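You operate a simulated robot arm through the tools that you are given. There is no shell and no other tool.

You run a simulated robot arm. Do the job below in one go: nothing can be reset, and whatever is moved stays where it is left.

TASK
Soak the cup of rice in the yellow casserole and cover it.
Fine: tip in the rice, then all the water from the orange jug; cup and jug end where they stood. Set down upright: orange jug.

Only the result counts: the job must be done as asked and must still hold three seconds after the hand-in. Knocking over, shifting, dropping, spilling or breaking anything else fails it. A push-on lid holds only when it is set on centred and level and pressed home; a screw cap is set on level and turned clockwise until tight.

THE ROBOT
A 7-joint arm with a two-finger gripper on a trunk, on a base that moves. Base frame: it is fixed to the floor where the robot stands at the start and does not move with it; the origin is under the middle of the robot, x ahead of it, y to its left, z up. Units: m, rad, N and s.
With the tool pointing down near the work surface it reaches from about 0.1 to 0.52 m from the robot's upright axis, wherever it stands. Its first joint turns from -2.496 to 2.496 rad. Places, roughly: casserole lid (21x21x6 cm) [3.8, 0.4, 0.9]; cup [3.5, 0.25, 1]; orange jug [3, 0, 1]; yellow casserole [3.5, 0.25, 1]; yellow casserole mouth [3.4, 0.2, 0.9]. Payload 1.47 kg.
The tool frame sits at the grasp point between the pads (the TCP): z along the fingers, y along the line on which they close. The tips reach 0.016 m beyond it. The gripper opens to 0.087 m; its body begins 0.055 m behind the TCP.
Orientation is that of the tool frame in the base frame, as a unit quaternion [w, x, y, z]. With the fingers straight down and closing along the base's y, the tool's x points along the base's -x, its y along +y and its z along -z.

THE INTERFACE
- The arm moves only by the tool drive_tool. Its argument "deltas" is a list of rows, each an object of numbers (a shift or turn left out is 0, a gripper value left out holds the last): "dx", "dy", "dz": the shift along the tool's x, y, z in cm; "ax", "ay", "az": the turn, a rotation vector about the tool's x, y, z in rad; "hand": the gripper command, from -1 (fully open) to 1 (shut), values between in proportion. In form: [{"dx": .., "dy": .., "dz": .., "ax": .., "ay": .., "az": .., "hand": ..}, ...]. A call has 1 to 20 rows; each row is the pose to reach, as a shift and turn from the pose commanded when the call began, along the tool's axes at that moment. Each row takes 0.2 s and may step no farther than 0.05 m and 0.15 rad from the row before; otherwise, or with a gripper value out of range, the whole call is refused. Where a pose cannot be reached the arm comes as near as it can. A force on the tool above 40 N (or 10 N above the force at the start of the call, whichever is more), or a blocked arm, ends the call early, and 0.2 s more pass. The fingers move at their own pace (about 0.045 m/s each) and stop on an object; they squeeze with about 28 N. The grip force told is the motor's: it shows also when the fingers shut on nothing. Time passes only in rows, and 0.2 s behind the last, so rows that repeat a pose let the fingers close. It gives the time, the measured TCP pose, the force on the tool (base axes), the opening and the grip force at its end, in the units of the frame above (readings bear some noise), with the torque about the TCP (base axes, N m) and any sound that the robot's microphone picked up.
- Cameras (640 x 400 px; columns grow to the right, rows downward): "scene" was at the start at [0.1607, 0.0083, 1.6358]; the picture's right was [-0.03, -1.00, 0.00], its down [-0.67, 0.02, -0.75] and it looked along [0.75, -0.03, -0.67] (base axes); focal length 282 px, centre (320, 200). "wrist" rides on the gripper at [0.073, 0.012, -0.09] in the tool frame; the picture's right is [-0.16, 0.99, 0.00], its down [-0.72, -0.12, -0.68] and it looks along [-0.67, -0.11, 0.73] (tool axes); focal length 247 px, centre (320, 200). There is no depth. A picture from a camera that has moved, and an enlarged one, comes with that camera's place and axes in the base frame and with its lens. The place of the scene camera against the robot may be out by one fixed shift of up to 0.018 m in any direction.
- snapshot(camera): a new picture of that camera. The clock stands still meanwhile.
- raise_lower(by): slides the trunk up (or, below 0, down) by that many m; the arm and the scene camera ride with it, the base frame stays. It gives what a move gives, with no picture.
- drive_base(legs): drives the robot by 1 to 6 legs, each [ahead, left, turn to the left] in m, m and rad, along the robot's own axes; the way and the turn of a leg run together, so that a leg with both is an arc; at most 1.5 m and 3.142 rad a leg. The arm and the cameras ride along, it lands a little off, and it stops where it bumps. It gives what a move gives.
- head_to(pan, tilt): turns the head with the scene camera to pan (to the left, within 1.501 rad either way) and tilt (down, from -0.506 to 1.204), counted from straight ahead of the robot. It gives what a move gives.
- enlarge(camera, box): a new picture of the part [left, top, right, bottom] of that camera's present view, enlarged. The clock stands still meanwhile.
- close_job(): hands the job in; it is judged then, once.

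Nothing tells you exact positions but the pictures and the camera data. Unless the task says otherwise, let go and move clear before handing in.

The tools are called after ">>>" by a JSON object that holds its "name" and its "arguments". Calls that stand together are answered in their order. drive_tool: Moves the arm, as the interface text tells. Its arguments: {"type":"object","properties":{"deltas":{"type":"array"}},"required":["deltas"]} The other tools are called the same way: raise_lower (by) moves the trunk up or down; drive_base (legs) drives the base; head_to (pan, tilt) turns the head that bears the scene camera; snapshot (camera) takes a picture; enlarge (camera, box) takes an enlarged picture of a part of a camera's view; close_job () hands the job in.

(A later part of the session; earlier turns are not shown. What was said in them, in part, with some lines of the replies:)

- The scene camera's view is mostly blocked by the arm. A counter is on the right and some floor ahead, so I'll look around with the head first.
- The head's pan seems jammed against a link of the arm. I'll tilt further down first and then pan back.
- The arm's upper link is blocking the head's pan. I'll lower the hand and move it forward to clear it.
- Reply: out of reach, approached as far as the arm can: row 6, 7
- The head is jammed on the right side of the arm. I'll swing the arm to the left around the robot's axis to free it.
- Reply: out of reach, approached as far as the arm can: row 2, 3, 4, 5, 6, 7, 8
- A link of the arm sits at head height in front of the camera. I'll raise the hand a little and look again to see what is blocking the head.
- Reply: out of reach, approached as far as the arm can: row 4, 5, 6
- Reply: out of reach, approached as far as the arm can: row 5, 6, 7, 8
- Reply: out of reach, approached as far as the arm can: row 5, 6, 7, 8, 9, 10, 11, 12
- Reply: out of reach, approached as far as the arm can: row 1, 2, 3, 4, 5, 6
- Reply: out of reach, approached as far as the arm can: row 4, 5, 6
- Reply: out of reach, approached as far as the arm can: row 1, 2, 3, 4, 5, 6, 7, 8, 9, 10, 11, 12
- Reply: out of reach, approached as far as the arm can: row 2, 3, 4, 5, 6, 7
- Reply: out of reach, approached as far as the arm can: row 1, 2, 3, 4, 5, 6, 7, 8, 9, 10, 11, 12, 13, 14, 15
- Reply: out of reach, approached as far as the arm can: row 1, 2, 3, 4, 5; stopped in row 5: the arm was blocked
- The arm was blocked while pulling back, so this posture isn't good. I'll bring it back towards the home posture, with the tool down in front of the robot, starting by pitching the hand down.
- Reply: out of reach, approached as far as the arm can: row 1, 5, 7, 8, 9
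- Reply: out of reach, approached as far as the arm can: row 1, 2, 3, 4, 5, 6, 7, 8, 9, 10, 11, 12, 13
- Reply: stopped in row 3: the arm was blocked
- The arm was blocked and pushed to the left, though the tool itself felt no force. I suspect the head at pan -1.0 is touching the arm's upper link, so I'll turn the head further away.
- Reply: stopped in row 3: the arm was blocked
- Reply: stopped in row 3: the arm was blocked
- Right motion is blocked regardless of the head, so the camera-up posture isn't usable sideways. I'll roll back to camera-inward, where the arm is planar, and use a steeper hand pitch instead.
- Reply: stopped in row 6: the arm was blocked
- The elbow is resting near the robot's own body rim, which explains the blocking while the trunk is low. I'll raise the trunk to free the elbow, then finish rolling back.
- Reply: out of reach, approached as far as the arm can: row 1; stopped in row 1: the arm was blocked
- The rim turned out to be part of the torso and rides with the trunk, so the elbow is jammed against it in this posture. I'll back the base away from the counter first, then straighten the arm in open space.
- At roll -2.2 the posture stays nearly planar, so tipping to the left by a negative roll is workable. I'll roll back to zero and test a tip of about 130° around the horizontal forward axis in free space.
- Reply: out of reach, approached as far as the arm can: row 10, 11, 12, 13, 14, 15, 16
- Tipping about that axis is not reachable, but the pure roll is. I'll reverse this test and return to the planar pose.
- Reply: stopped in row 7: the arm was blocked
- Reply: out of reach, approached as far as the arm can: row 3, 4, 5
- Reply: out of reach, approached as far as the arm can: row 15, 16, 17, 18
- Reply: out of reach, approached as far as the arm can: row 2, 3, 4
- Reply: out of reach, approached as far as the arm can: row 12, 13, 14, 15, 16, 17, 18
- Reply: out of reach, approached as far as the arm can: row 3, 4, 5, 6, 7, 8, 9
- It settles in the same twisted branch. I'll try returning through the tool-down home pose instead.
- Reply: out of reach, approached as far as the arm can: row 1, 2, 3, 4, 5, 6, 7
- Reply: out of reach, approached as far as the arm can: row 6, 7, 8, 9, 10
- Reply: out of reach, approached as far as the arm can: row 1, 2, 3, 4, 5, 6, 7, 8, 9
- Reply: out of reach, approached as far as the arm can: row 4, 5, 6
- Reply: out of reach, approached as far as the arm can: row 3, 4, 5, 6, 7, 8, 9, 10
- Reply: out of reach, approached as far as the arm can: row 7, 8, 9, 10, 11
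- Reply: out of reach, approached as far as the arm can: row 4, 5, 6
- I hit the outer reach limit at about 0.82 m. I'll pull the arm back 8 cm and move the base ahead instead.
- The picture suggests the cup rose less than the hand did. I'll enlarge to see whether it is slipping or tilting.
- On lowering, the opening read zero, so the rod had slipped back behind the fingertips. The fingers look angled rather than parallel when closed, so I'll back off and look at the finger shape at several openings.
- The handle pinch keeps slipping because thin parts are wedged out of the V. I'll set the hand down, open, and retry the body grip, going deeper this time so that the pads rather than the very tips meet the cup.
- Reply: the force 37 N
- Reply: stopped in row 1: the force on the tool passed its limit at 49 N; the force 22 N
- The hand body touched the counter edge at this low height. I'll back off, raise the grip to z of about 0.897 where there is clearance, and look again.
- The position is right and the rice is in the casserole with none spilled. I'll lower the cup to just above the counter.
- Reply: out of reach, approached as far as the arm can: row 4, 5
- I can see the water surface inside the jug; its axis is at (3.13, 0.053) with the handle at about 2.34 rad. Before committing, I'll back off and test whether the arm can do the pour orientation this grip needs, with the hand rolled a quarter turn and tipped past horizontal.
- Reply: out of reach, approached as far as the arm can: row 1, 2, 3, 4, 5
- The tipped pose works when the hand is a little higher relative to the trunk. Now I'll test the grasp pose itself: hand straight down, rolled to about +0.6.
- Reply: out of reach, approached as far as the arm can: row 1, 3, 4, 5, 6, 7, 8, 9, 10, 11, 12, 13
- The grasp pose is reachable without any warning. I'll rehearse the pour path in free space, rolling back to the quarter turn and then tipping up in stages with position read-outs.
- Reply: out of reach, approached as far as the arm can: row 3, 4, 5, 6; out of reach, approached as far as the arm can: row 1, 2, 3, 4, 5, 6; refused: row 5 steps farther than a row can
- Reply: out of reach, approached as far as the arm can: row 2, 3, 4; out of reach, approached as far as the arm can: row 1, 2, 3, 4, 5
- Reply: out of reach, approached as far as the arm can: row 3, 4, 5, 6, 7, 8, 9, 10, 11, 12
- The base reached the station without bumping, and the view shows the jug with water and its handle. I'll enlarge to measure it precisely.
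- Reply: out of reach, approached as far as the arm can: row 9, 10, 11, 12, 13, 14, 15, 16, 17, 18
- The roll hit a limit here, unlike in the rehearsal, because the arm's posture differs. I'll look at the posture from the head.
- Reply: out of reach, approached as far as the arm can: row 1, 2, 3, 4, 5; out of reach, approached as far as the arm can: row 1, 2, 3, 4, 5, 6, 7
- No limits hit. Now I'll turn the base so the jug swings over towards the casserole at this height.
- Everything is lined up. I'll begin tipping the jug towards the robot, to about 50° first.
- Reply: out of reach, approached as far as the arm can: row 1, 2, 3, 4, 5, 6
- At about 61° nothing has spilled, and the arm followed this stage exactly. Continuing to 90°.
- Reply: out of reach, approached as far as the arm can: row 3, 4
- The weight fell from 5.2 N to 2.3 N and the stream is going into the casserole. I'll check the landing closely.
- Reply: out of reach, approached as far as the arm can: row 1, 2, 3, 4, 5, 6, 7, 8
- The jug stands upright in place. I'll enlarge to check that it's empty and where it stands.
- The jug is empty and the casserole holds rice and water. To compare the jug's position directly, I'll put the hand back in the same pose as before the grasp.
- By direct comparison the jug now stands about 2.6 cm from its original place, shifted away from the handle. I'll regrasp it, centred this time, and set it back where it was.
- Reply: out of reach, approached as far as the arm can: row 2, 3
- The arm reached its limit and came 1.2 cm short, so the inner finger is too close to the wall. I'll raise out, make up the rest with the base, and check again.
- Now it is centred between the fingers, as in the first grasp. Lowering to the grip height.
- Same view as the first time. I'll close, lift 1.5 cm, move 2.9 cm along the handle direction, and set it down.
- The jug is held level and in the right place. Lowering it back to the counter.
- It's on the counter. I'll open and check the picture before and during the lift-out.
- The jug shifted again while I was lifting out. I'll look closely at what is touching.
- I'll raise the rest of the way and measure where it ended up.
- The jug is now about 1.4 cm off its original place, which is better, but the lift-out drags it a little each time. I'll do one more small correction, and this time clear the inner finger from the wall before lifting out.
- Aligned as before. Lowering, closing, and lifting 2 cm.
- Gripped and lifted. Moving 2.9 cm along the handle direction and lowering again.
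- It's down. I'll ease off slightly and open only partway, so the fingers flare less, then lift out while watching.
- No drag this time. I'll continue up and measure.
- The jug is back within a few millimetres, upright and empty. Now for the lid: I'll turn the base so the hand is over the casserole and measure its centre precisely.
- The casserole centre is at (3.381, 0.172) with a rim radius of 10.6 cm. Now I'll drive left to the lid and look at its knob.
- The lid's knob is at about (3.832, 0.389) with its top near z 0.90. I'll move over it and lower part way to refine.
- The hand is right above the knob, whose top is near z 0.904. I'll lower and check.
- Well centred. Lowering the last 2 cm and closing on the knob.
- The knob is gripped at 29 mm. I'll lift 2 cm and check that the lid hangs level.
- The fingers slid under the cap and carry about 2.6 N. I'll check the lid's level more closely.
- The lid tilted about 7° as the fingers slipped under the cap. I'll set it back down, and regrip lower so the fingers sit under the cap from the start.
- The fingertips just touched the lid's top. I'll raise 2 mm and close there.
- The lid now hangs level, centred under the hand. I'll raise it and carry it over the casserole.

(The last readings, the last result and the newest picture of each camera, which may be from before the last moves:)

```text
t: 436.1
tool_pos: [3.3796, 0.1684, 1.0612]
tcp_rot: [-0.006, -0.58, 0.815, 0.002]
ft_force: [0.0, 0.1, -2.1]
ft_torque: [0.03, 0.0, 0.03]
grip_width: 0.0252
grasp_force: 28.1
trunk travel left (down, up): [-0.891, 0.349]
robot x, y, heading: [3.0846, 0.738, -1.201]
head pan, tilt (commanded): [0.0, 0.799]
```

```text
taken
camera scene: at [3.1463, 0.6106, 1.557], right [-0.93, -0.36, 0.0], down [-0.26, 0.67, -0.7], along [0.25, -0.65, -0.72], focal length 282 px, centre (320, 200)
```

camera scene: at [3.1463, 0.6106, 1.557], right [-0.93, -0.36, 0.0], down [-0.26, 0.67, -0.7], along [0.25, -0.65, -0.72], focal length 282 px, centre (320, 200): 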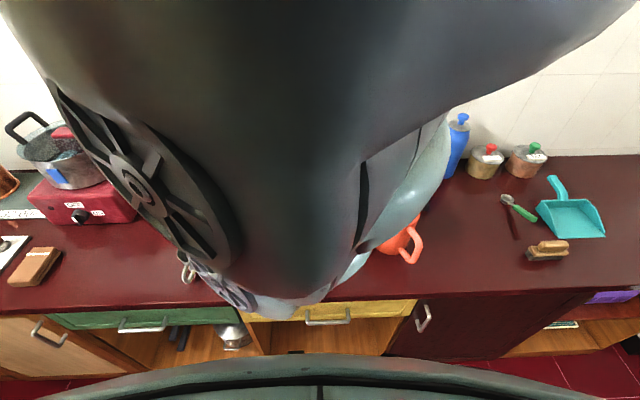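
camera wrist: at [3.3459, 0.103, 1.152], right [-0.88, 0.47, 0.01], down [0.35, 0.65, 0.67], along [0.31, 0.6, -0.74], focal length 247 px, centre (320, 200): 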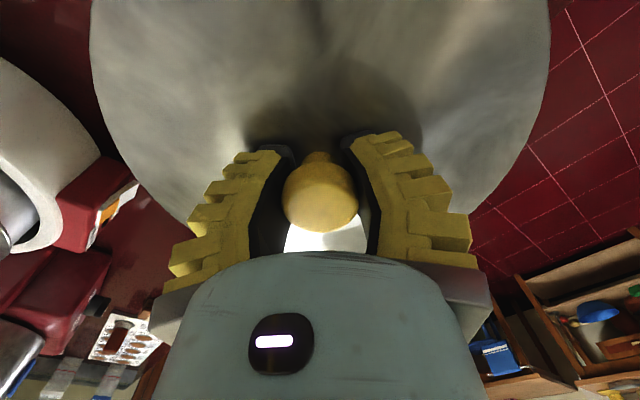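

In position to within a few millimetres. I'll make the small correction and lower to just above the rim to check the alignment.

>>> {"name": "drive_tool", "arguments": {"deltas": [{"dx": -0.36}, {"dx": -0.36}]}}

>>> {"name": "raise_lower", "arguments": {"by": -0.07}}

>>> {"name": "snapshot", "arguments": {"camera": "wrist"}}

```text
t: 436.7
tool_pos: [3.3798, 0.1723, 1.0617]
tcp_rot: [-0.005, -0.58, 0.814, 0.002]
ft_force: [0.1, -0.1, -2.6]
ft_torque: [-0.01, 0.04, -0.02]
grip_width: 0.0255
grasp_force: 27.8
trunk travel left (down, up): [-0.891, 0.349]
robot x, y, heading: [3.0872, 0.7425, -1.198]
head pan, tilt (commanded): [0.0, 0.799]
```

```text
t: 437.8
tool_pos: [3.38, 0.1724, 0.9915]
tcp_rot: [-0.006, -0.58, 0.815, 0.002]
ft_force: [0.5, 0.0, -2.3]
ft_torque: [0.01, 0.03, 0.02]
grip_width: 0.0256
grasp_force: 28.0
trunk travel left (down, up): [-0.821, 0.419]
robot x, y, heading: [3.0839, 0.7369, -1.204]
head pan, tilt (commanded): [0.0, 0.799]
```

```text
taken
camera wrist: at [3.3471, 0.1063, 1.0821], right [-0.88, 0.47, 0.01], down [0.35, 0.65, 0.67], along [0.31, 0.6, -0.74], focal length 247 px, centre (320, 200)
```

wrist: 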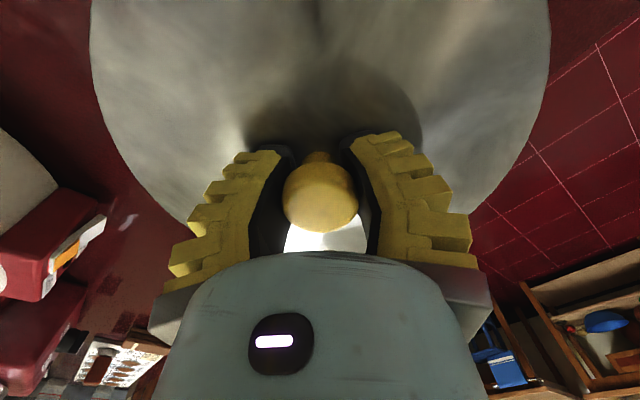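

I'll lower slowly with force feedback to find contact with the rim.

>>> {"name": "drive_tool", "arguments": {"deltas": [{"dz": 0.5}, {"dz": 1.0}, {"dz": 1.4}, {"dz": 1.4}]}}

>>> {"name": "drive_tool", "arguments": {"deltas": [{"dz": 0.2}, {"dz": 0.4}, {"dz": 0.4}]}}

>>> {"name": "drive_tool", "arguments": {"deltas": [{"dz": 0.2}, {"dz": 0.4}, {"dz": 0.4}]}}

```text
t: 438.8
tool_pos: [3.3815, 0.1734, 0.9769]
tcp_rot: [-0.006, -0.58, 0.815, 0.003]
ft_force: [0.4, 0.9, -1.5]
ft_torque: [-0.01, -0.02, -0.01]
grip_width: 0.0253
grasp_force: 27.4
trunk travel left (down, up): [-0.821, 0.419]
robot x, y, heading: [3.0811, 0.7373, -1.204]
head pan, tilt (commanded): [0.0, 0.799]
```

```text
t: 439.6
tool_pos: [3.3816, 0.1724, 0.9731]
tcp_rot: [-0.007, -0.58, 0.815, 0.003]
ft_force: [-0.3, -0.4, -0.8]
ft_torque: [0.0, 0.0, 0.01]
grip_width: 0.0254
grasp_force: 28.3
trunk travel left (down, up): [-0.821, 0.419]
robot x, y, heading: [3.0868, 0.7389, -1.206]
head pan, tilt (commanded): [0.0, 0.799]
```

```text
t: 440.4
tool_pos: [3.3806, 0.1722, 0.9691]
tcp_rot: [-0.006, -0.58, 0.814, 0.003]
ft_force: [0.8, 0.0, -1.5]
ft_torque: [0.01, 0.0, 0.03]
grip_width: 0.0255
grasp_force: 28.1
trunk travel left (down, up): [-0.821, 0.419]
robot x, y, heading: [3.0857, 0.7427, -1.198]
head pan, tilt (commanded): [0.0, 0.799]
```

No contact yet. Continuing in 4 mm steps.

>>> {"name": "drive_tool", "arguments": {"deltas": [{"dz": 0.2}, {"dz": 0.4}, {"dz": 0.4}]}}

>>> {"name": "drive_tool", "arguments": {"deltas": [{"dz": 0.2}, {"dz": 0.4}, {"dz": 0.4}]}}

>>> {"name": "snapshot", "arguments": {"camera": "wrist"}}

```text
t: 441.2
tool_pos: [3.3807, 0.1724, 0.9655]
tcp_rot: [-0.006, -0.58, 0.815, 0.003]
ft_force: [-0.6, 1.2, -0.7]
ft_torque: [-0.1, -0.07, -0.01]
grip_width: 0.0259
grasp_force: 27.8
trunk travel left (down, up): [-0.821, 0.419]
robot x, y, heading: [3.0829, 0.7418, -1.196]
head pan, tilt (commanded): [0.0, 0.799]
```

```text
t: 441.9
tool_pos: [3.3808, 0.1712, 0.9642]
tcp_rot: [-0.004, -0.58, 0.814, 0.004]
ft_force: [-5.3, 13.0, 24.2]
ft_torque: [-0.52, -0.01, -0.18]
grip_width: 0.026
grasp_force: 27.9
trunk travel left (down, up): [-0.821, 0.419]
robot x, y, heading: [3.0823, 0.7394, -1.202]
head pan, tilt (commanded): [0.0, 0.799]
stopped in row 3: the force on the tool passed its limit at 44 N (the readings are from after the stop); the commanded pose is now the measured one
```

```text
taken
camera wrist: at [3.3473, 0.1059, 1.0546], right [-0.88, 0.47, 0.01], down [0.35, 0.65, 0.68], along [0.31, 0.6, -0.74], focal length 247 px, centre (320, 200)
```

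wrist: 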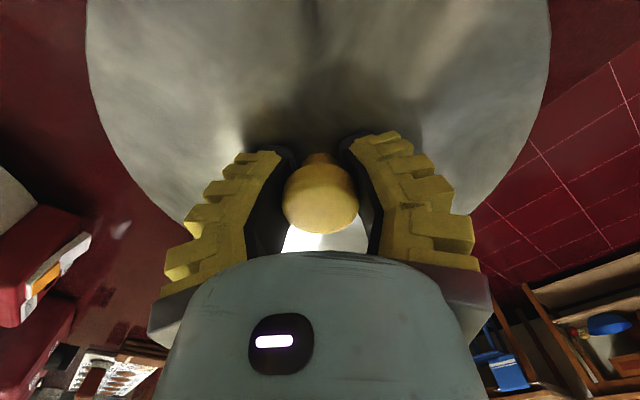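

Contact at z of about 0.965. I'll release the knob, rise a little, and look at how the lid sits before pressing it home.

>>> {"name": "drive_tool", "arguments": {"deltas": [{"dz": -0.1}, {"dz": -0.15, "hand": 0.5}, {"dz": -0.15, "hand": 0.0}, {"dz": -0.15, "hand": -0.3}, {"dz": -0.15, "hand": -0.3}]}}

>>> {"name": "raise_lower", "arguments": {"by": 0.2}}

>>> {"name": "snapshot", "arguments": {"camera": "wrist"}}

```text
t: 443.1
tool_pos: [3.3812, 0.1726, 0.9641]
tcp_rot: [-0.005, -0.58, 0.814, 0.004]
ft_force: [-0.1, 0.1, -0.9]
ft_torque: [0.01, 0.0, -0.03]
grip_width: 0.0613
grasp_force: 3.3
trunk travel left (down, up): [-0.821, 0.419]
robot x, y, heading: [3.0834, 0.7376, -1.197]
head pan, tilt (commanded): [0.0, 0.799]
```

```text
t: 445.3
tool_pos: [3.3808, 0.1723, 1.164]
tcp_rot: [-0.004, -0.58, 0.815, 0.003]
ft_force: [0.2, -0.4, 0.8]
ft_torque: [0.02, 0.02, -0.01]
grip_width: 0.0614
grasp_force: 3.3
trunk travel left (down, up): [-1.021, 0.219]
robot x, y, heading: [3.0854, 0.7418, -1.204]
head pan, tilt (commanded): [0.0, 0.799]
```

```text
taken
camera wrist: at [3.347, 0.1062, 1.2545], right [-0.88, 0.47, 0.01], down [0.35, 0.65, 0.68], along [0.31, 0.6, -0.74], focal length 247 px, centre (320, 200)
```

wrist: 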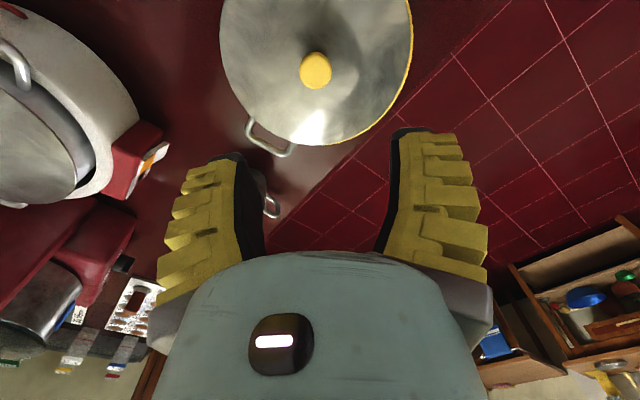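

>>> {"name": "enlarge", "arguments": {"camera": "wrist", "box": [200, 0, 440, 170]}}

```text
2.35 times, centred on (320, 85) of wrist
camera zoom: at [3.347, 0.1062, 1.2545], right [-0.88, 0.47, 0.01], down [0.35, 0.65, 0.68], along [0.31, 0.6, -0.74], focal length 581 px, centre (320, 471)
```

zoom: 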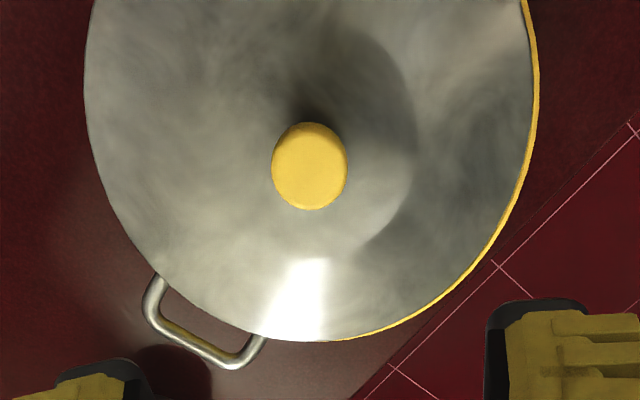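

A yellow crescent of rim shows on the lower right, so the lid sits roughly 1 cm off-centre. I'll regrip, lift slightly, shift it by about (-0.6, +0.75) cm, and set it down again.

>>> {"name": "raise_lower", "arguments": {"by": -0.198}}

>>> {"name": "drive_tool", "arguments": {"deltas": [{"hand": 0.0}, {"hand": 0.5}, {"hand": 1}, {"hand": 1}, {"hand": 1}, {"hand": 1}]}}

>>> {"name": "raise_lower", "arguments": {"by": 0.025}}

>>> {"name": "snapshot", "arguments": {"camera": "wrist"}}

```text
t: 447.4
tool_pos: [3.3809, 0.1726, 0.967]
tcp_rot: [-0.005, -0.58, 0.814, 0.004]
ft_force: [-0.5, -0.1, -0.5]
ft_torque: [-0.02, 0.0, 0.03]
grip_width: 0.0615
grasp_force: 3.6
trunk travel left (down, up): [-0.823, 0.417]
robot x, y, heading: [3.0836, 0.7426, -1.202]
head pan, tilt (commanded): [0.0, 0.799]
```

```text
t: 448.8
tool_pos: [3.3806, 0.1723, 0.9662]
tcp_rot: [-0.004, -0.58, 0.814, 0.004]
ft_force: [0.8, 0.5, -0.2]
ft_torque: [-0.11, -0.01, 0.0]
grip_width: 0.0264
grasp_force: 27.6
trunk travel left (down, up): [-0.823, 0.417]
robot x, y, heading: [3.0852, 0.7393, -1.196]
head pan, tilt (commanded): [0.0, 0.799]
```

```text
t: 449.5
tool_pos: [3.3808, 0.1731, 0.9915]
tcp_rot: [-0.005, -0.58, 0.815, 0.004]
ft_force: [-0.1, -0.5, -2.1]
ft_torque: [0.03, 0.01, 0.01]
grip_width: 0.0267
grasp_force: 28.0
trunk travel left (down, up): [-0.848, 0.392]
robot x, y, heading: [3.0826, 0.7384, -1.202]
head pan, tilt (commanded): [0.0, 0.799]
```

```text
taken
camera wrist: at [3.3468, 0.1065, 1.0812], right [-0.88, 0.47, 0.01], down [0.36, 0.65, 0.68], along [0.31, 0.6, -0.74], focal length 247 px, centre (320, 200)
```

wrist: 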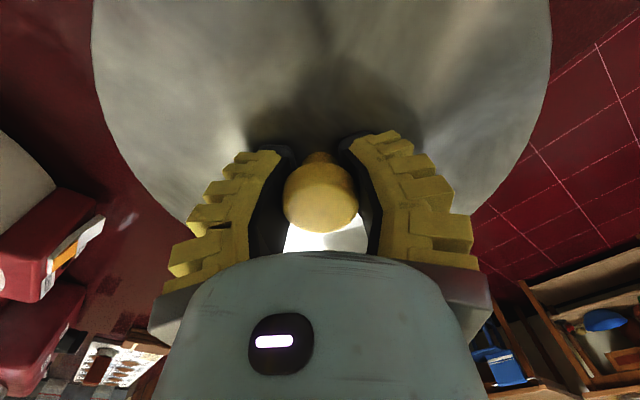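

The lid is level in the hand. Shifting it and lowering onto the rim again.

>>> {"name": "drive_tool", "arguments": {"deltas": [{"dx": -0.25, "dy": 0.4}, {"dx": -0.51, "dy": 0.81}, {"dx": -0.51, "dy": 0.81}]}}

>>> {"name": "drive_tool", "arguments": {"deltas": [{"dz": 0.5}, {"dz": 1.0}, {"dz": 1.5}, {"dz": 2.0}, {"dz": 2.0}]}}

>>> {"name": "drive_tool", "arguments": {"deltas": [{"dz": 0.15}, {"dz": 0.3}, {"dz": 0.45}, {"dz": 0.45}]}}

```text
t: 450.3
tool_pos: [3.3736, 0.1796, 0.9901]
tcp_rot: [-0.005, -0.58, 0.815, 0.003]
ft_force: [-0.2, 1.5, -1.6]
ft_torque: [0.0, -0.02, -0.01]
grip_width: 0.0265
grasp_force: 28.2
trunk travel left (down, up): [-0.848, 0.392]
robot x, y, heading: [3.0854, 0.7416, -1.199]
head pan, tilt (commanded): [0.0, 0.799]
```

```text
t: 451.5
tool_pos: [3.3747, 0.1804, 0.9712]
tcp_rot: [-0.006, -0.58, 0.814, 0.003]
ft_force: [3.2, -0.2, 4.1]
ft_torque: [-0.09, 0.37, 0.06]
grip_width: 0.0268
grasp_force: 27.9
trunk travel left (down, up): [-0.848, 0.392]
robot x, y, heading: [3.0822, 0.7415, -1.203]
head pan, tilt (commanded): [0.0, 0.799]
```

```text
t: 452.5
tool_pos: [3.3765, 0.1787, 0.9675]
tcp_rot: [-0.004, -0.58, 0.815, 0.003]
ft_force: [6.0, 3.2, 15.4]
ft_torque: [0.06, 0.7, -0.1]
grip_width: 0.0267
grasp_force: 27.8
trunk travel left (down, up): [-0.848, 0.392]
robot x, y, heading: [3.0859, 0.74, -1.197]
head pan, tilt (commanded): [0.0, 0.799]
```

The force direction tells me which way to correct: first it pushed to +y, and now to +x. I'll lift a few millimetres, shift by about (+3, +2) mm, and try again.

>>> {"name": "drive_tool", "arguments": {"deltas": [{"dz": -0.6}, {"dz": -1.0}, {"dx": -0.25, "dy": -0.23, "dz": -1.0}, {"dx": -0.25, "dy": -0.23, "dz": -1.0}]}}

>>> {"name": "drive_tool", "arguments": {"deltas": [{"dz": 0.3}, {"dz": 0.6}, {"dz": 0.8}, {"dz": 1.0}, {"dz": 1.0}]}}

```text
t: 453.5
tool_pos: [3.3767, 0.1816, 0.9763]
tcp_rot: [-0.006, -0.58, 0.814, 0.004]
ft_force: [0.3, 0.0, -1.2]
ft_torque: [-0.03, -0.02, 0.0]
grip_width: 0.0267
grasp_force: 28.3
trunk travel left (down, up): [-0.848, 0.392]
robot x, y, heading: [3.0836, 0.7403, -1.202]
head pan, tilt (commanded): [0.0, 0.799]
```

```text
t: 454.7
tool_pos: [3.3775, 0.18, 0.9674]
tcp_rot: [-0.006, -0.579, 0.815, 0.003]
ft_force: [0.6, -5.0, -1.3]
ft_torque: [-0.08, -0.03, 0.01]
grip_width: 0.0269
grasp_force: 27.7
trunk travel left (down, up): [-0.848, 0.392]
robot x, y, heading: [3.0844, 0.7406, -1.2]
head pan, tilt (commanded): [0.0, 0.799]
```

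At this height there's only a sideways force of 5 N toward -y, so it's nearly in. I'll shift 2 mm towards -y and continue down.

>>> {"name": "drive_tool", "arguments": {"deltas": [{"dx": 0.19, "dy": -0.06}, {"dx": 0.19, "dy": -0.06}]}}

>>> {"name": "drive_tool", "arguments": {"deltas": [{"dz": 0.15}, {"dz": 0.3}, {"dz": 0.3}]}}

>>> {"name": "drive_tool", "arguments": {"deltas": [{"dz": 0.15}, {"dz": 0.3}, {"dz": 0.3}]}}

```text
t: 455.3
tool_pos: [3.3782, 0.1791, 0.9675]
tcp_rot: [-0.005, -0.58, 0.815, 0.005]
ft_force: [0.0, 1.6, 2.9]
ft_torque: [-0.53, 0.1, -0.1]
grip_width: 0.0268
grasp_force: 27.6
trunk travel left (down, up): [-0.848, 0.392]
robot x, y, heading: [3.0851, 0.7418, -1.2]
head pan, tilt (commanded): [0.0, 0.799]
```

```text
t: 456.1
tool_pos: [3.3781, 0.1782, 0.9632]
tcp_rot: [-0.005, -0.58, 0.815, 0.002]
ft_force: [-2.7, 3.0, 9.6]
ft_torque: [-0.63, -0.26, -0.01]
grip_width: 0.0269
grasp_force: 27.6
trunk travel left (down, up): [-0.848, 0.392]
robot x, y, heading: [3.0849, 0.7404, -1.201]
head pan, tilt (commanded): [0.0, 0.799]
```

```text
t: 456.7
tool_pos: [3.3785, 0.1779, 0.9635]
tcp_rot: [-0.006, -0.581, 0.814, 0.003]
ft_force: [-5.6, 9.6, 27.8]
ft_torque: [0.12, -0.33, 0.09]
grip_width: 0.0275
grasp_force: 28.1
trunk travel left (down, up): [-0.848, 0.392]
robot x, y, heading: [3.0846, 0.7403, -1.203]
head pan, tilt (commanded): [0.0, 0.799]
stopped in row 2: the force on the tool passed its limit at 42 N (the readings are from after the stop); the commanded pose is now the measured one
```

Now the reaction is nearly centred. I'll release, rise and look at the seating again.

>>> {"name": "drive_tool", "arguments": {"deltas": [{"dz": -0.1}, {"dz": -0.1, "hand": 0.5}, {"dz": -0.1, "hand": 0.0}, {"dz": -0.1, "hand": -0.3}, {"dz": -0.1, "hand": -0.3}]}}

>>> {"name": "raise_lower", "arguments": {"by": 0.2}}

>>> {"name": "enlarge", "arguments": {"camera": "wrist", "box": [200, 0, 440, 170]}}

```text
t: 457.9
tool_pos: [3.377, 0.1761, 0.9643]
tcp_rot: [-0.006, -0.58, 0.815, 0.003]
ft_force: [-1.9, 3.4, 18.3]
ft_torque: [0.05, -0.03, -0.04]
grip_width: 0.0558
grasp_force: 11.3
trunk travel left (down, up): [-0.848, 0.392]
robot x, y, heading: [3.0858, 0.7412, -1.205]
head pan, tilt (commanded): [0.0, 0.799]
```

```text
t: 460.1
tool_pos: [3.3762, 0.1808, 1.1623]
tcp_rot: [-0.004, -0.581, 0.814, 0.004]
ft_force: [-0.1, 0.1, 0.5]
ft_torque: [0.01, 0.04, 0.0]
grip_width: 0.0615
grasp_force: 3.2
trunk travel left (down, up): [-1.048, 0.192]
robot x, y, heading: [3.0864, 0.7398, -1.2]
head pan, tilt (commanded): [0.0, 0.799]
```

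```text
2.35 times, centred on (320, 85) of wrist
camera zoom: at [3.3441, 0.1131, 1.2526], right [-0.88, 0.47, 0.01], down [0.35, 0.65, 0.68], along [0.31, 0.6, -0.74], focal length 581 px, centre (320, 471)
```

zoom: 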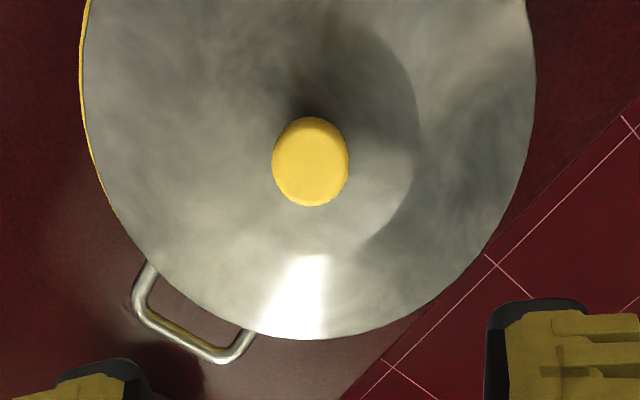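

The lid is now within about 2 mm in one direction. To see the far side too, I'll tilt the hand so the camera looks more steeply down.

>>> {"name": "drive_tool", "arguments": {"deltas": [{"ay": 0.14}, {"ay": 0.28}, {"ay": 0.42}, {"ay": 0.42}]}}

>>> {"name": "snapshot", "arguments": {"camera": "wrist"}}

```text
t: 461.1
tool_pos: [3.3774, 0.1802, 1.1627]
tcp_rot: [-0.175, -0.568, 0.796, -0.118]
ft_force: [-0.2, 0.2, 0.1]
ft_torque: [0.01, -0.03, -0.03]
grip_width: 0.0616
grasp_force: 3.3
trunk travel left (down, up): [-1.048, 0.192]
robot x, y, heading: [3.0842, 0.7434, -1.203]
head pan, tilt (commanded): [0.0, 0.799]
```

```text
taken
camera wrist: at [3.3585, 0.1536, 1.2746], right [-0.89, 0.46, -0.05], down [0.42, 0.85, 0.32], along [0.19, 0.26, -0.95], focal length 247 px, centre (320, 200)
```

wrist: 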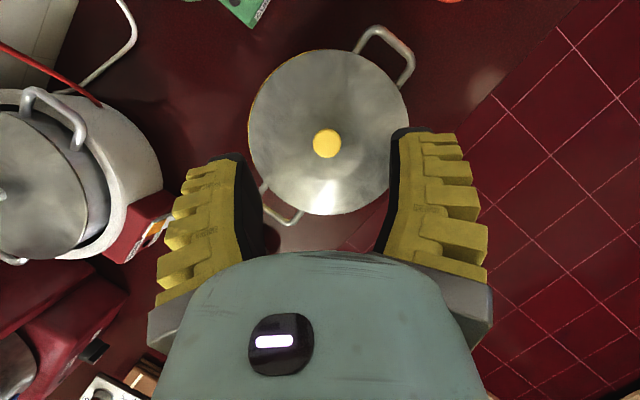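

>>> {"name": "enlarge", "arguments": {"camera": "wrist", "box": [230, 30, 430, 230]}}

```text
2.00 times, centred on (330, 130) of wrist
camera zoom: at [3.3585, 0.1536, 1.2746], right [-0.89, 0.46, -0.05], down [0.42, 0.85, 0.32], along [0.19, 0.26, -0.95], focal length 494 px, centre (300, 340)
```

zoom: 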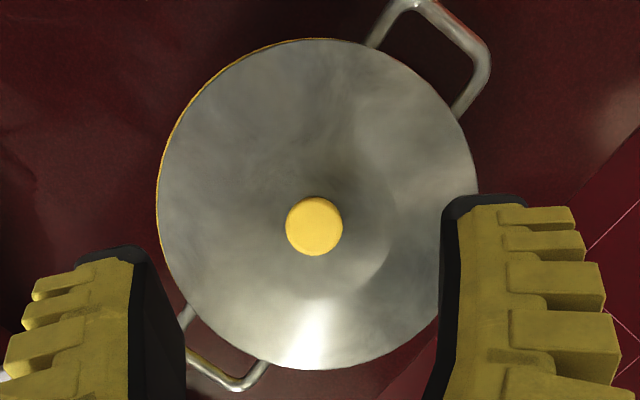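

From above, the lid is centred to within 1–2 mm, with a thin even rim showing. Now I'll press it home: level the hand, close the fingers, align over the knob, and push down on it.

>>> {"name": "drive_tool", "arguments": {"deltas": [{"ay": -0.14, "hand": 1}, {"ay": -0.28, "hand": 1}, {"ay": -0.42, "hand": 1}, {"ay": -0.42, "hand": 1}, {"ay": -0.42, "hand": 1}]}}

>>> {"name": "drive_tool", "arguments": {"deltas": [{"dx": 0.42, "dy": -0.31}, {"dx": 0.42, "dy": -0.31}]}}

>>> {"name": "raise_lower", "arguments": {"by": -0.155}}

>>> {"name": "snapshot", "arguments": {"camera": "wrist"}}

```text
t: 462.3
tool_pos: [3.3769, 0.1788, 1.1627]
tcp_rot: [-0.005, -0.58, 0.815, 0.005]
ft_force: [1.1, 0.0, 0.2]
ft_torque: [0.0, 0.0, 0.01]
grip_width: 0.0
grasp_force: 28.2
trunk travel left (down, up): [-1.048, 0.192]
robot x, y, heading: [3.0858, 0.7422, -1.204]
head pan, tilt (commanded): [0.0, 0.799]
```

```text
t: 462.9
tool_pos: [3.3792, 0.1736, 1.1616]
tcp_rot: [-0.005, -0.579, 0.815, 0.004]
ft_force: [-0.6, -0.7, -0.5]
ft_torque: [0.02, -0.01, -0.02]
grip_width: 0.0
grasp_force: 28.0
trunk travel left (down, up): [-1.048, 0.192]
robot x, y, heading: [3.0863, 0.7414, -1.202]
head pan, tilt (commanded): [0.0, 0.799]
```

```text
t: 464.7
tool_pos: [3.3788, 0.1732, 1.0073]
tcp_rot: [-0.005, -0.581, 0.814, 0.004]
ft_force: [0.1, 0.4, 0.8]
ft_torque: [-0.01, 0.0, -0.02]
grip_width: 0.0
grasp_force: 27.3
trunk travel left (down, up): [-0.893, 0.347]
robot x, y, heading: [3.0849, 0.7375, -1.204]
head pan, tilt (commanded): [0.0, 0.799]
```

```text
taken
camera wrist: at [3.3454, 0.1079, 1.0977], right [-0.88, 0.47, 0.01], down [0.35, 0.65, 0.68], along [0.31, 0.6, -0.74], focal length 247 px, centre (320, 200)
```

wrist: 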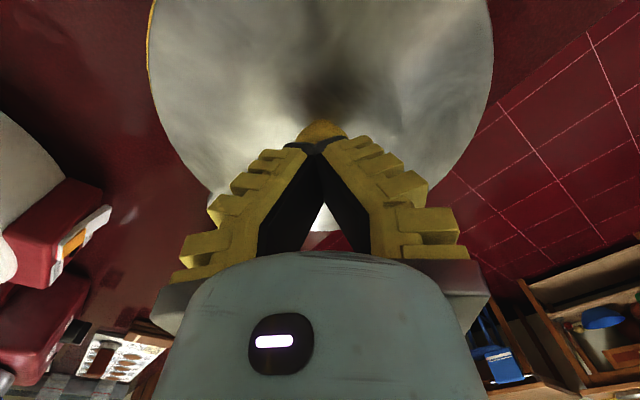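

The closed fingertips are right over the knob. Pressing down in small steps.

>>> {"name": "drive_tool", "arguments": {"deltas": [{"dz": 0.4}, {"dz": 0.8}, {"dz": 1.0}, {"dz": 1.0}]}}

>>> {"name": "drive_tool", "arguments": {"deltas": [{"dz": 0.1}, {"dz": 0.2}, {"dz": 0.3}, {"dz": 0.3}]}}

>>> {"name": "drive_tool", "arguments": {"deltas": [{"dz": 0.1}, {"dz": 0.2}, {"dz": 0.3}, {"dz": 0.3}]}}

```text
t: 465.7
tool_pos: [3.3783, 0.1732, 0.9975]
tcp_rot: [-0.005, -0.58, 0.815, 0.004]
ft_force: [-1.0, 0.5, -0.2]
ft_torque: [0.0, 0.0, -0.01]
grip_width: 0.0
grasp_force: 27.9
trunk travel left (down, up): [-0.893, 0.347]
robot x, y, heading: [3.0809, 0.7437, -1.206]
head pan, tilt (commanded): [0.0, 0.799]
```

```text
t: 466.7
tool_pos: [3.3786, 0.1724, 0.9949]
tcp_rot: [-0.005, -0.58, 0.815, 0.003]
ft_force: [-2.1, 5.7, 15.9]
ft_torque: [0.09, -0.03, 0.03]
grip_width: 0.0059
grasp_force: 27.7
trunk travel left (down, up): [-0.893, 0.347]
robot x, y, heading: [3.0888, 0.7392, -1.206]
head pan, tilt (commanded): [0.0, 0.799]
```

```text
t: 467.5
tool_pos: [3.3801, 0.1728, 0.994]
tcp_rot: [-0.004, -0.58, 0.815, 0.003]
ft_force: [-5.1, 9.3, 26.1]
ft_torque: [0.16, 0.03, 0.01]
grip_width: 0.0059
grasp_force: 28.2
trunk travel left (down, up): [-0.893, 0.347]
robot x, y, heading: [3.083, 0.7393, -1.2]
head pan, tilt (commanded): [0.0, 0.799]
stopped in row 4: the force on the tool passed its limit at 42 N (the readings are from after the stop); the commanded pose is now the measured one
```

I pressed with up to about 42 N. To see whether the lid is fully seated I need a side view: I'll raise the hand, move left, and look with the head camera.

>>> {"name": "raise_lower", "arguments": {"by": 0.2}}

>>> {"name": "drive_base", "arguments": {"legs": [[-0.1, 0.45, 0]]}}

>>> {"name": "head_to", "arguments": {"pan": 0.0, "tilt": -0.5}}

>>> {"name": "head_to", "arguments": {"pan": -1.05, "tilt": -0.5}}

>>> {"name": "head_to", "arguments": {"pan": -1.0, "tilt": 0.6}}

>>> {"name": "snapshot", "arguments": {"camera": "scene"}}

```text
t: 469.7
tool_pos: [3.3792, 0.1742, 1.1912]
tcp_rot: [-0.004, -0.58, 0.815, 0.004]
ft_force: [-0.2, 0.8, -0.3]
ft_torque: [0.0, 0.0, 0.0]
grip_width: 0.0
grasp_force: 27.8
trunk travel left (down, up): [-1.093, 0.147]
robot x, y, heading: [3.0819, 0.7413, -1.198]
head pan, tilt (commanded): [0.0, 0.799]
```

```text
t: 472.4
tool_pos: [3.7581, 0.4285, 1.1922]
tcp_rot: [-0.004, -0.58, 0.815, 0.004]
ft_force: [0.4, 0.2, -0.5]
ft_torque: [-0.02, -0.02, 0.04]
grip_width: 0.0
grasp_force: 28.2
trunk travel left (down, up): [-1.093, 0.147]
robot x, y, heading: [3.4644, 0.997, -1.199]
head pan, tilt (commanded): [0.0, 0.799]
```

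```text
t: 473.9
tool_pos: [3.7576, 0.4291, 1.1916]
tcp_rot: [-0.005, -0.58, 0.815, 0.004]
ft_force: [-0.6, -0.8, -0.1]
ft_torque: [0.0, 0.02, -0.01]
grip_width: 0.0
grasp_force: 28.2
trunk travel left (down, up): [-1.093, 0.147]
robot x, y, heading: [3.4646, 0.9971, -1.203]
head pan, tilt (commanded): [0.0, -0.499]
```

```text
t: 475.2
tool_pos: [3.7571, 0.4294, 1.192]
tcp_rot: [-0.004, -0.579, 0.815, 0.004]
ft_force: [0.3, 0.4, 0.7]
ft_torque: [0.02, 0.02, -0.01]
grip_width: 0.0003
grasp_force: 27.3
trunk travel left (down, up): [-1.093, 0.147]
robot x, y, heading: [3.4636, 0.9951, -1.209]
head pan, tilt (commanded): [-1.051, -0.499]
```

```text
t: 476.5
tool_pos: [3.7579, 0.4297, 1.1921]
tcp_rot: [-0.005, -0.58, 0.814, 0.004]
ft_force: [-0.2, -0.3, 0.3]
ft_torque: [-0.02, 0.0, -0.02]
grip_width: 0.0
grasp_force: 28.0
trunk travel left (down, up): [-1.093, 0.147]
robot x, y, heading: [3.4649, 0.9996, -1.204]
head pan, tilt (commanded): [-1.0, 0.6]
```

```text
taken
camera scene: at [3.4437, 0.8696, 1.7759], right [-0.81, 0.59, 0.0], down [0.33, 0.46, -0.83], along [-0.49, -0.67, -0.56], focal length 282 px, centre (320, 200)
```

scene: 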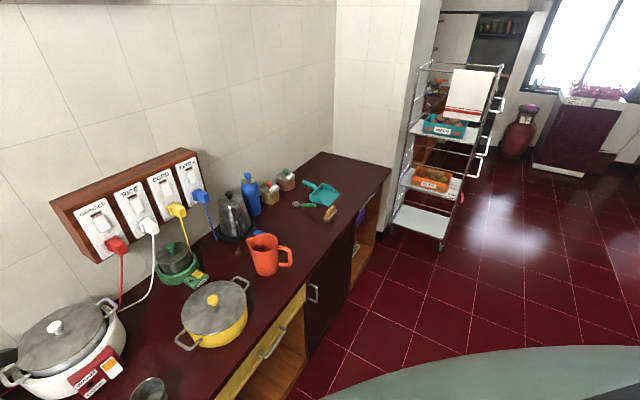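

A clear view of the covered casserole. I'll enlarge it.

>>> {"name": "enlarge", "arguments": {"camera": "scene", "box": [165, 260, 285, 360]}}

```text
4.00 times, centred on (225, 310) of scene
camera zoom: at [3.4437, 0.8696, 1.7759], right [-0.81, 0.59, 0.0], down [0.33, 0.46, -0.83], along [-0.49, -0.67, -0.56], focal length 1127 px, centre (700, -240)
```

zoom: 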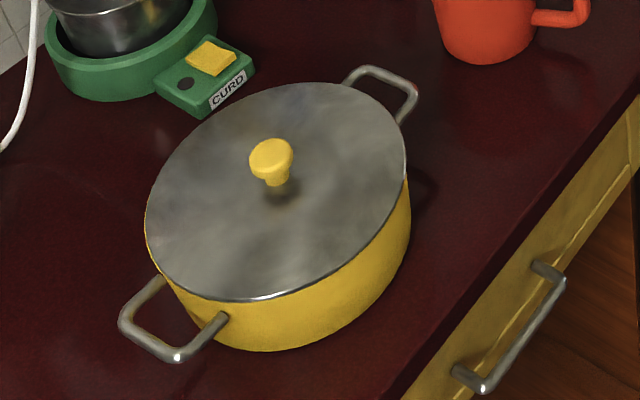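

It looks flush. To check for any gap I'll get a lower viewing angle: back away from the counter and lower the trunk.

>>> {"name": "drive_base", "arguments": {"legs": [[-0.4, 0, 0]]}}

>>> {"name": "raise_lower", "arguments": {"by": -0.55}}

>>> {"name": "head_to", "arguments": {"pan": -1.0, "tilt": 0.35}}

>>> {"name": "snapshot", "arguments": {"camera": "scene"}}

```text
t: 479.1
tool_pos: [3.6133, 0.8094, 1.1921]
tcp_rot: [-0.005, -0.581, 0.814, 0.005]
ft_force: [0.5, -0.5, 0.4]
ft_torque: [-0.02, 0.02, 0.04]
grip_width: 0.0001
grasp_force: 28.1
trunk travel left (down, up): [-1.093, 0.147]
robot x, y, heading: [3.3189, 1.3738, -1.2]
head pan, tilt (commanded): [-1.0, 0.6]
```

```text
refused: -0.55 is not a number from -0.4 to 0.4
```

```text
t: 479.8
tool_pos: [3.6119, 0.8064, 1.1925]
tcp_rot: [-0.005, -0.582, 0.813, 0.004]
ft_force: [0.7, 0.5, -0.8]
ft_torque: [-0.02, 0.0, 0.03]
grip_width: 0.0002
grasp_force: 27.6
trunk travel left (down, up): [-1.093, 0.147]
robot x, y, heading: [3.3164, 1.3754, -1.197]
head pan, tilt (commanded): [-1.0, 0.351]
```

```text
taken
camera scene: at [3.2943, 1.2443, 1.7986], right [-0.81, 0.59, 0.0], down [0.2, 0.28, -0.94], along [-0.55, -0.76, -0.34], focal length 282 px, centre (320, 200)
```

scene: 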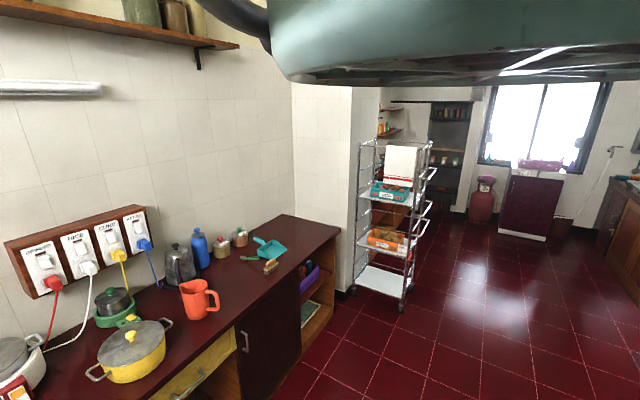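

>>> {"name": "raise_lower", "arguments": {"by": -0.4}}

>>> {"name": "raise_lower", "arguments": {"by": -0.25}}

>>> {"name": "snapshot", "arguments": {"camera": "scene"}}

```text
t: 483.7
tool_pos: [3.6126, 0.8088, 0.7916]
tcp_rot: [-0.005, -0.581, 0.814, 0.004]
ft_force: [-0.7, -0.7, 0.4]
ft_torque: [0.0, -0.03, 0.03]
grip_width: 0.0
grasp_force: 28.3
trunk travel left (down, up): [-0.693, 0.547]
robot x, y, heading: [3.3173, 1.3739, -1.197]
head pan, tilt (commanded): [-1.0, 0.351]
```

```text
t: 486.2
tool_pos: [3.612, 0.8075, 0.5419]
tcp_rot: [-0.005, -0.581, 0.814, 0.003]
ft_force: [-0.3, 0.0, 1.0]
ft_torque: [0.03, -0.02, -0.03]
grip_width: 0.0
grasp_force: 27.9
trunk travel left (down, up): [-0.443, 0.797]
robot x, y, heading: [3.3143, 1.3744, -1.203]
head pan, tilt (commanded): [-1.0, 0.351]
```

```text
taken
camera scene: at [3.2943, 1.2443, 1.1487], right [-0.81, 0.59, 0.0], down [0.2, 0.28, -0.94], along [-0.55, -0.76, -0.34], focal length 282 px, centre (320, 200)
```

scene: 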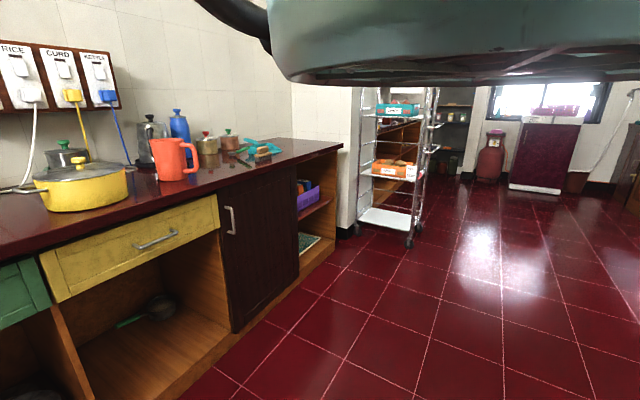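

>>> {"name": "enlarge", "arguments": {"camera": "scene", "box": [20, 130, 220, 230]}}

>>> {"name": "enlarge", "arguments": {"camera": "scene", "box": [25, 150, 135, 220]}}

```text
3.20 times, centred on (120, 180) of scene
camera zoom: at [3.2943, 1.2443, 1.1487], right [-0.81, 0.59, 0.0], down [0.2, 0.28, -0.94], along [-0.55, -0.76, -0.34], focal length 902 px, centre (960, 264)
```

zoom: 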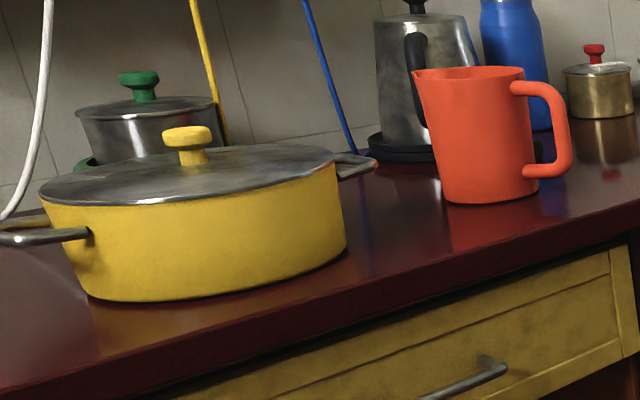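

```text
5.71 times, centred on (80, 185) of scene
camera zoom: at [3.2943, 1.2443, 1.1487], right [-0.81, 0.59, 0.0], down [0.2, 0.28, -0.94], along [-0.55, -0.76, -0.34], focal length 1610 px, centre (1691, 286)
```

zoom: 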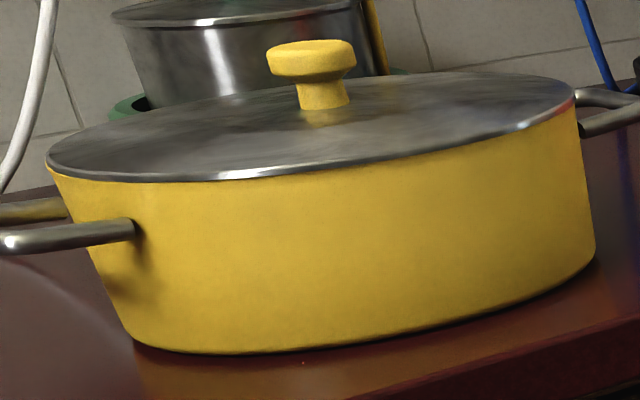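

The side view shows the lid sitting flush and level on the rim all round, and the jug upright in place. For completeness I'll check the cup as well, raising the trunk and turning slightly.

>>> {"name": "raise_lower", "arguments": {"by": 0.4}}

>>> {"name": "raise_lower", "arguments": {"by": 0.25}}

>>> {"name": "drive_base", "arguments": {"legs": [[0, 0, 0.6]]}}

>>> {"name": "snapshot", "arguments": {"camera": "scene"}}

```text
t: 490.1
tool_pos: [3.6122, 0.8096, 0.9422]
tcp_rot: [-0.005, -0.581, 0.814, 0.003]
ft_force: [-0.7, 0.0, -0.4]
ft_torque: [0.02, -0.01, 0.0]
grip_width: 0.0002
grasp_force: 28.0
trunk travel left (down, up): [-0.843, 0.397]
robot x, y, heading: [3.3172, 1.3736, -1.201]
head pan, tilt (commanded): [-1.0, 0.351]
```

```text
t: 492.6
tool_pos: [3.6124, 0.8089, 1.1908]
tcp_rot: [-0.005, -0.582, 0.813, 0.004]
ft_force: [0.7, 0.2, 0.2]
ft_torque: [0.02, 0.01, 0.01]
grip_width: 0.0
grasp_force: 28.4
trunk travel left (down, up): [-1.093, 0.147]
robot x, y, heading: [3.3192, 1.3757, -1.198]
head pan, tilt (commanded): [-1.0, 0.351]
```

```text
t: 494.7
tool_pos: [3.8798, 1.0734, 1.1922]
tcp_rot: [0.006, 0.795, -0.606, -0.002]
ft_force: [0.7, -0.5, -0.1]
ft_torque: [0.01, 0.0, -0.02]
grip_width: 0.0001
grasp_force: 28.4
trunk travel left (down, up): [-1.093, 0.147]
robot x, y, heading: [3.3148, 1.3722, -0.601]
head pan, tilt (commanded): [-1.0, 0.351]
```

```text
taken
camera scene: at [3.3786, 1.2523, 1.7986], right [-1.0, 0.03, 0.0], down [0.01, 0.34, -0.94], along [-0.03, -0.94, -0.34], focal length 282 px, centre (320, 200)
```

scene: 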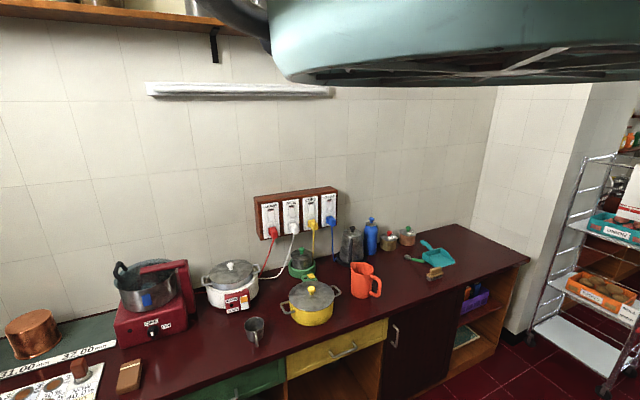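

>>> {"name": "enlarge", "arguments": {"camera": "scene", "box": [220, 240, 400, 360]}}

>>> {"name": "enlarge", "arguments": {"camera": "scene", "box": [230, 300, 290, 355]}}

```text
3.33 times, centred on (310, 300) of scene
camera zoom: at [3.3786, 1.2523, 1.7986], right [-1.0, 0.03, 0.0], down [0.01, 0.34, -0.94], along [-0.03, -0.94, -0.34], focal length 939 px, centre (353, -133)
```

zoom: 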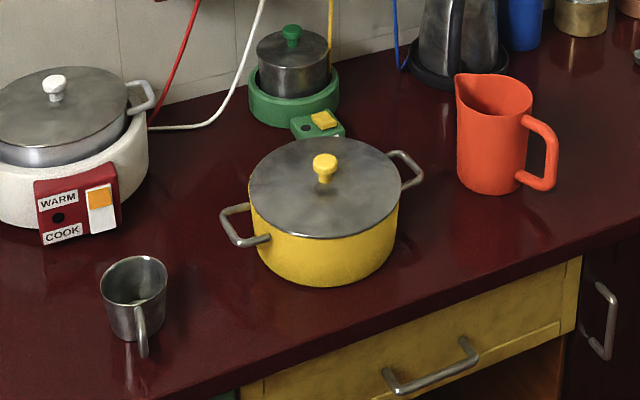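

```text
7.27 times, centred on (260, 328) of scene
camera zoom: at [3.3786, 1.2523, 1.7986], right [-1.0, 0.03, 0.0], down [0.01, 0.34, -0.94], along [-0.03, -0.94, -0.34], focal length 2049 px, centre (756, -727)
```

zoom: 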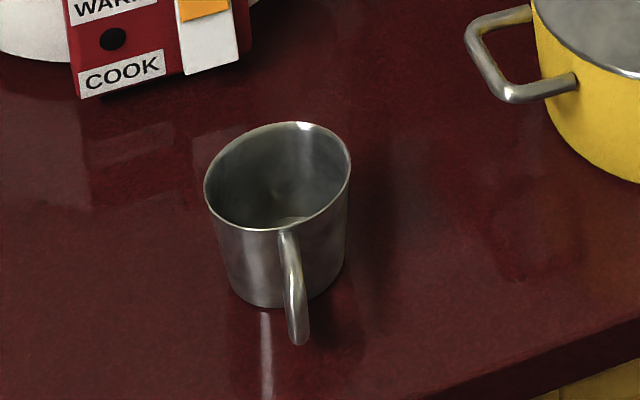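

There's a small light sliver at the bottom of the cup. I'll enlarge further to see whether it is rice or a reflection.

>>> {"name": "enlarge", "arguments": {"camera": "scene", "box": [247, 308, 267, 328]}}

```text
16.00 times, centred on (257, 318) of scene
camera zoom: at [3.3786, 1.2523, 1.7986], right [-1.0, 0.03, 0.0], down [0.01, 0.34, -0.94], along [-0.03, -0.94, -0.34], focal length 4508 px, centre (1328, -1688)
```

zoom: 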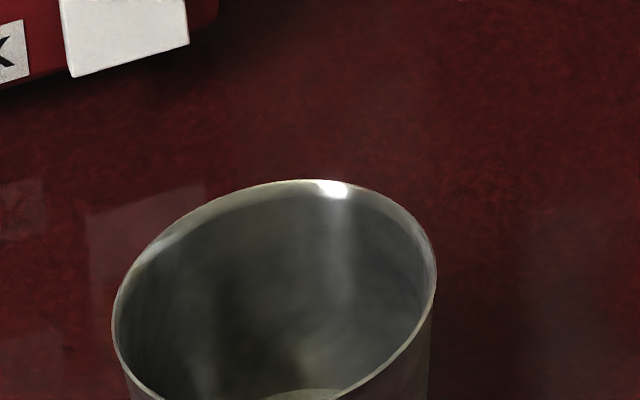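

>>> {"name": "enlarge", "arguments": {"camera": "scene", "box": [248, 316, 264, 328]}}

```text
16.00 times, centred on (256, 322) of scene
camera zoom: at [3.3786, 1.2523, 1.7986], right [-1.0, 0.03, 0.0], down [0.01, 0.34, -0.94], along [-0.03, -0.94, -0.34], focal length 4508 px, centre (1344, -1752)
```

zoom: 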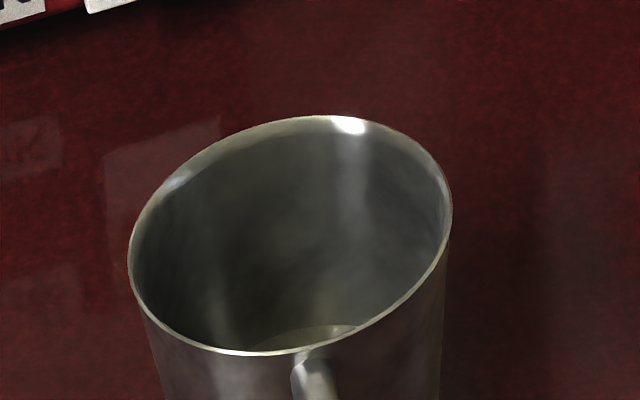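

The lighter disc looks like the smooth metal floor of the cup, but I'd rather be sure. I'll take a close look from above with the wrist camera.

>>> {"name": "drive_base", "arguments": {"legs": [[0, 0, -0.6], [0.513, -0.248, 0]]}}

>>> {"name": "snapshot", "arguments": {"camera": "wrist"}}

```text
t: 499.6
tool_pos: [3.5588, 0.2421, 1.1915]
tcp_rot: [-0.005, -0.579, 0.815, 0.005]
ft_force: [0.5, 0.2, -1.1]
ft_torque: [0.0, -0.02, 0.02]
grip_width: 0.0
grasp_force: 28.4
trunk travel left (down, up): [-1.093, 0.147]
robot x, y, heading: [3.2655, 0.8069, -1.201]
head pan, tilt (commanded): [-1.0, 0.351]
```

```text
taken
camera wrist: at [3.5259, 0.1746, 1.2822], right [-0.88, 0.47, 0.01], down [0.35, 0.64, 0.68], along [0.31, 0.6, -0.74], focal length 247 px, centre (320, 200)
```

wrist: 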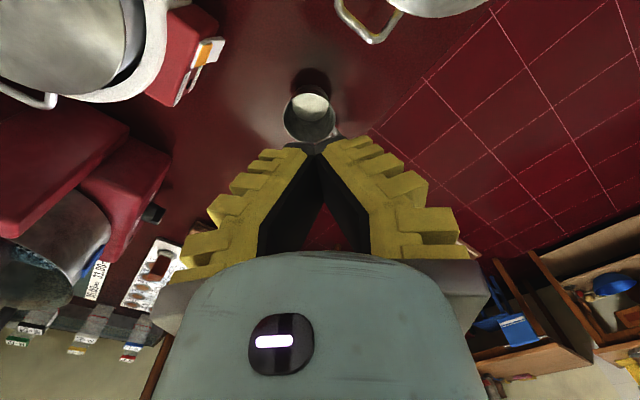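

>>> {"name": "enlarge", "arguments": {"camera": "wrist", "box": [270, 60, 360, 150]}}

```text
4.44 times, centred on (315, 105) of wrist
camera zoom: at [3.5259, 0.1746, 1.2822], right [-0.88, 0.47, 0.01], down [0.35, 0.64, 0.68], along [0.31, 0.6, -0.74], focal length 1098 px, centre (342, 622)
```

zoom: 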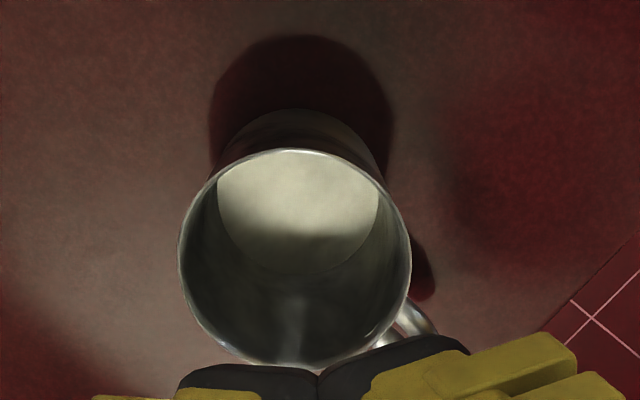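

The cup floor is smooth metal, so the cup is empty. Rice and water are in the casserole, the lid is flush, and cup and jug stand upright in place. I'll back the robot clear of the counter before handing in.

>>> {"name": "drive_base", "arguments": {"legs": [[-0.45, 0, 0]]}}

>>> {"name": "snapshot", "arguments": {"camera": "wrist"}}

```text
t: 502.3
tool_pos: [3.3975, 0.6585, 1.1924]
tcp_rot: [-0.005, -0.578, 0.816, 0.005]
ft_force: [0.3, -0.2, -0.3]
ft_torque: [0.02, -0.02, 0.0]
grip_width: 0.0
grasp_force: 28.5
trunk travel left (down, up): [-1.093, 0.147]
robot x, y, heading: [3.1063, 1.2296, -1.205]
head pan, tilt (commanded): [-1.0, 0.351]
```

```text
taken
camera wrist: at [3.3641, 0.5917, 1.2823], right [-0.88, 0.47, 0.01], down [0.36, 0.64, 0.68], along [0.31, 0.6, -0.74], focal length 247 px, centre (320, 200)
```

wrist: 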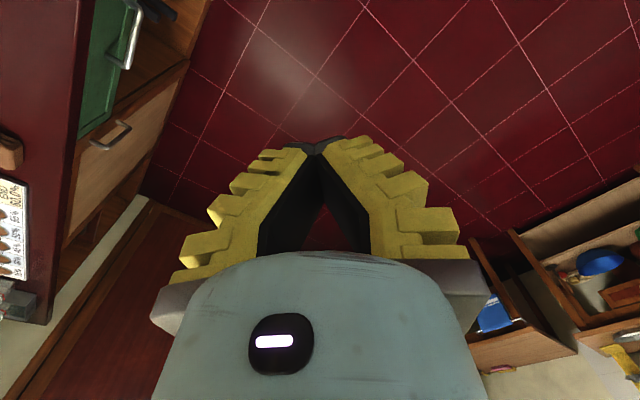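

The robot is clear of the counter and everything is in its place. I'm handing the job in.

>>> {"name": "close_job", "arguments": {}}

```text
The job is handed in.
```

The job is handed in: the rice and the jug's water are in the yellow casserole, and the lid is on. I don't know how it was judged; the hand-in returned no result.

- **Rice:** I tipped the whole cup into the casserole. A close look afterwards showed only the bare metal bottom of the cup, and I saw no rice on the counter.
- **Water:** I poured the jug out after the rice. It looked empty afterwards, and its weight in the hand had dropped from about 5 N to under 2 N. I saw no water on the counter.
- **Lid:** It took a few tries to centre it. I then pressed it down with about 42 N, and from the side it looked flush and level all round. I heard no click, so I can't be certain it locked.
- **Cup:** It stands upright within about 6 mm of where it stood. On the way it slipped from the gripper once and got pushed a few centimetres, but it stayed upright.
- **Jug:** It stands upright within about 5 mm of where it stood just before I lifted it. Earlier failed grips had already nudged it slightly. I had to set it down three times because lifting the hand out dragged it a little each time.

I saw nothing else on the counter moved or knocked over, though the hand did touch the counter edge once.
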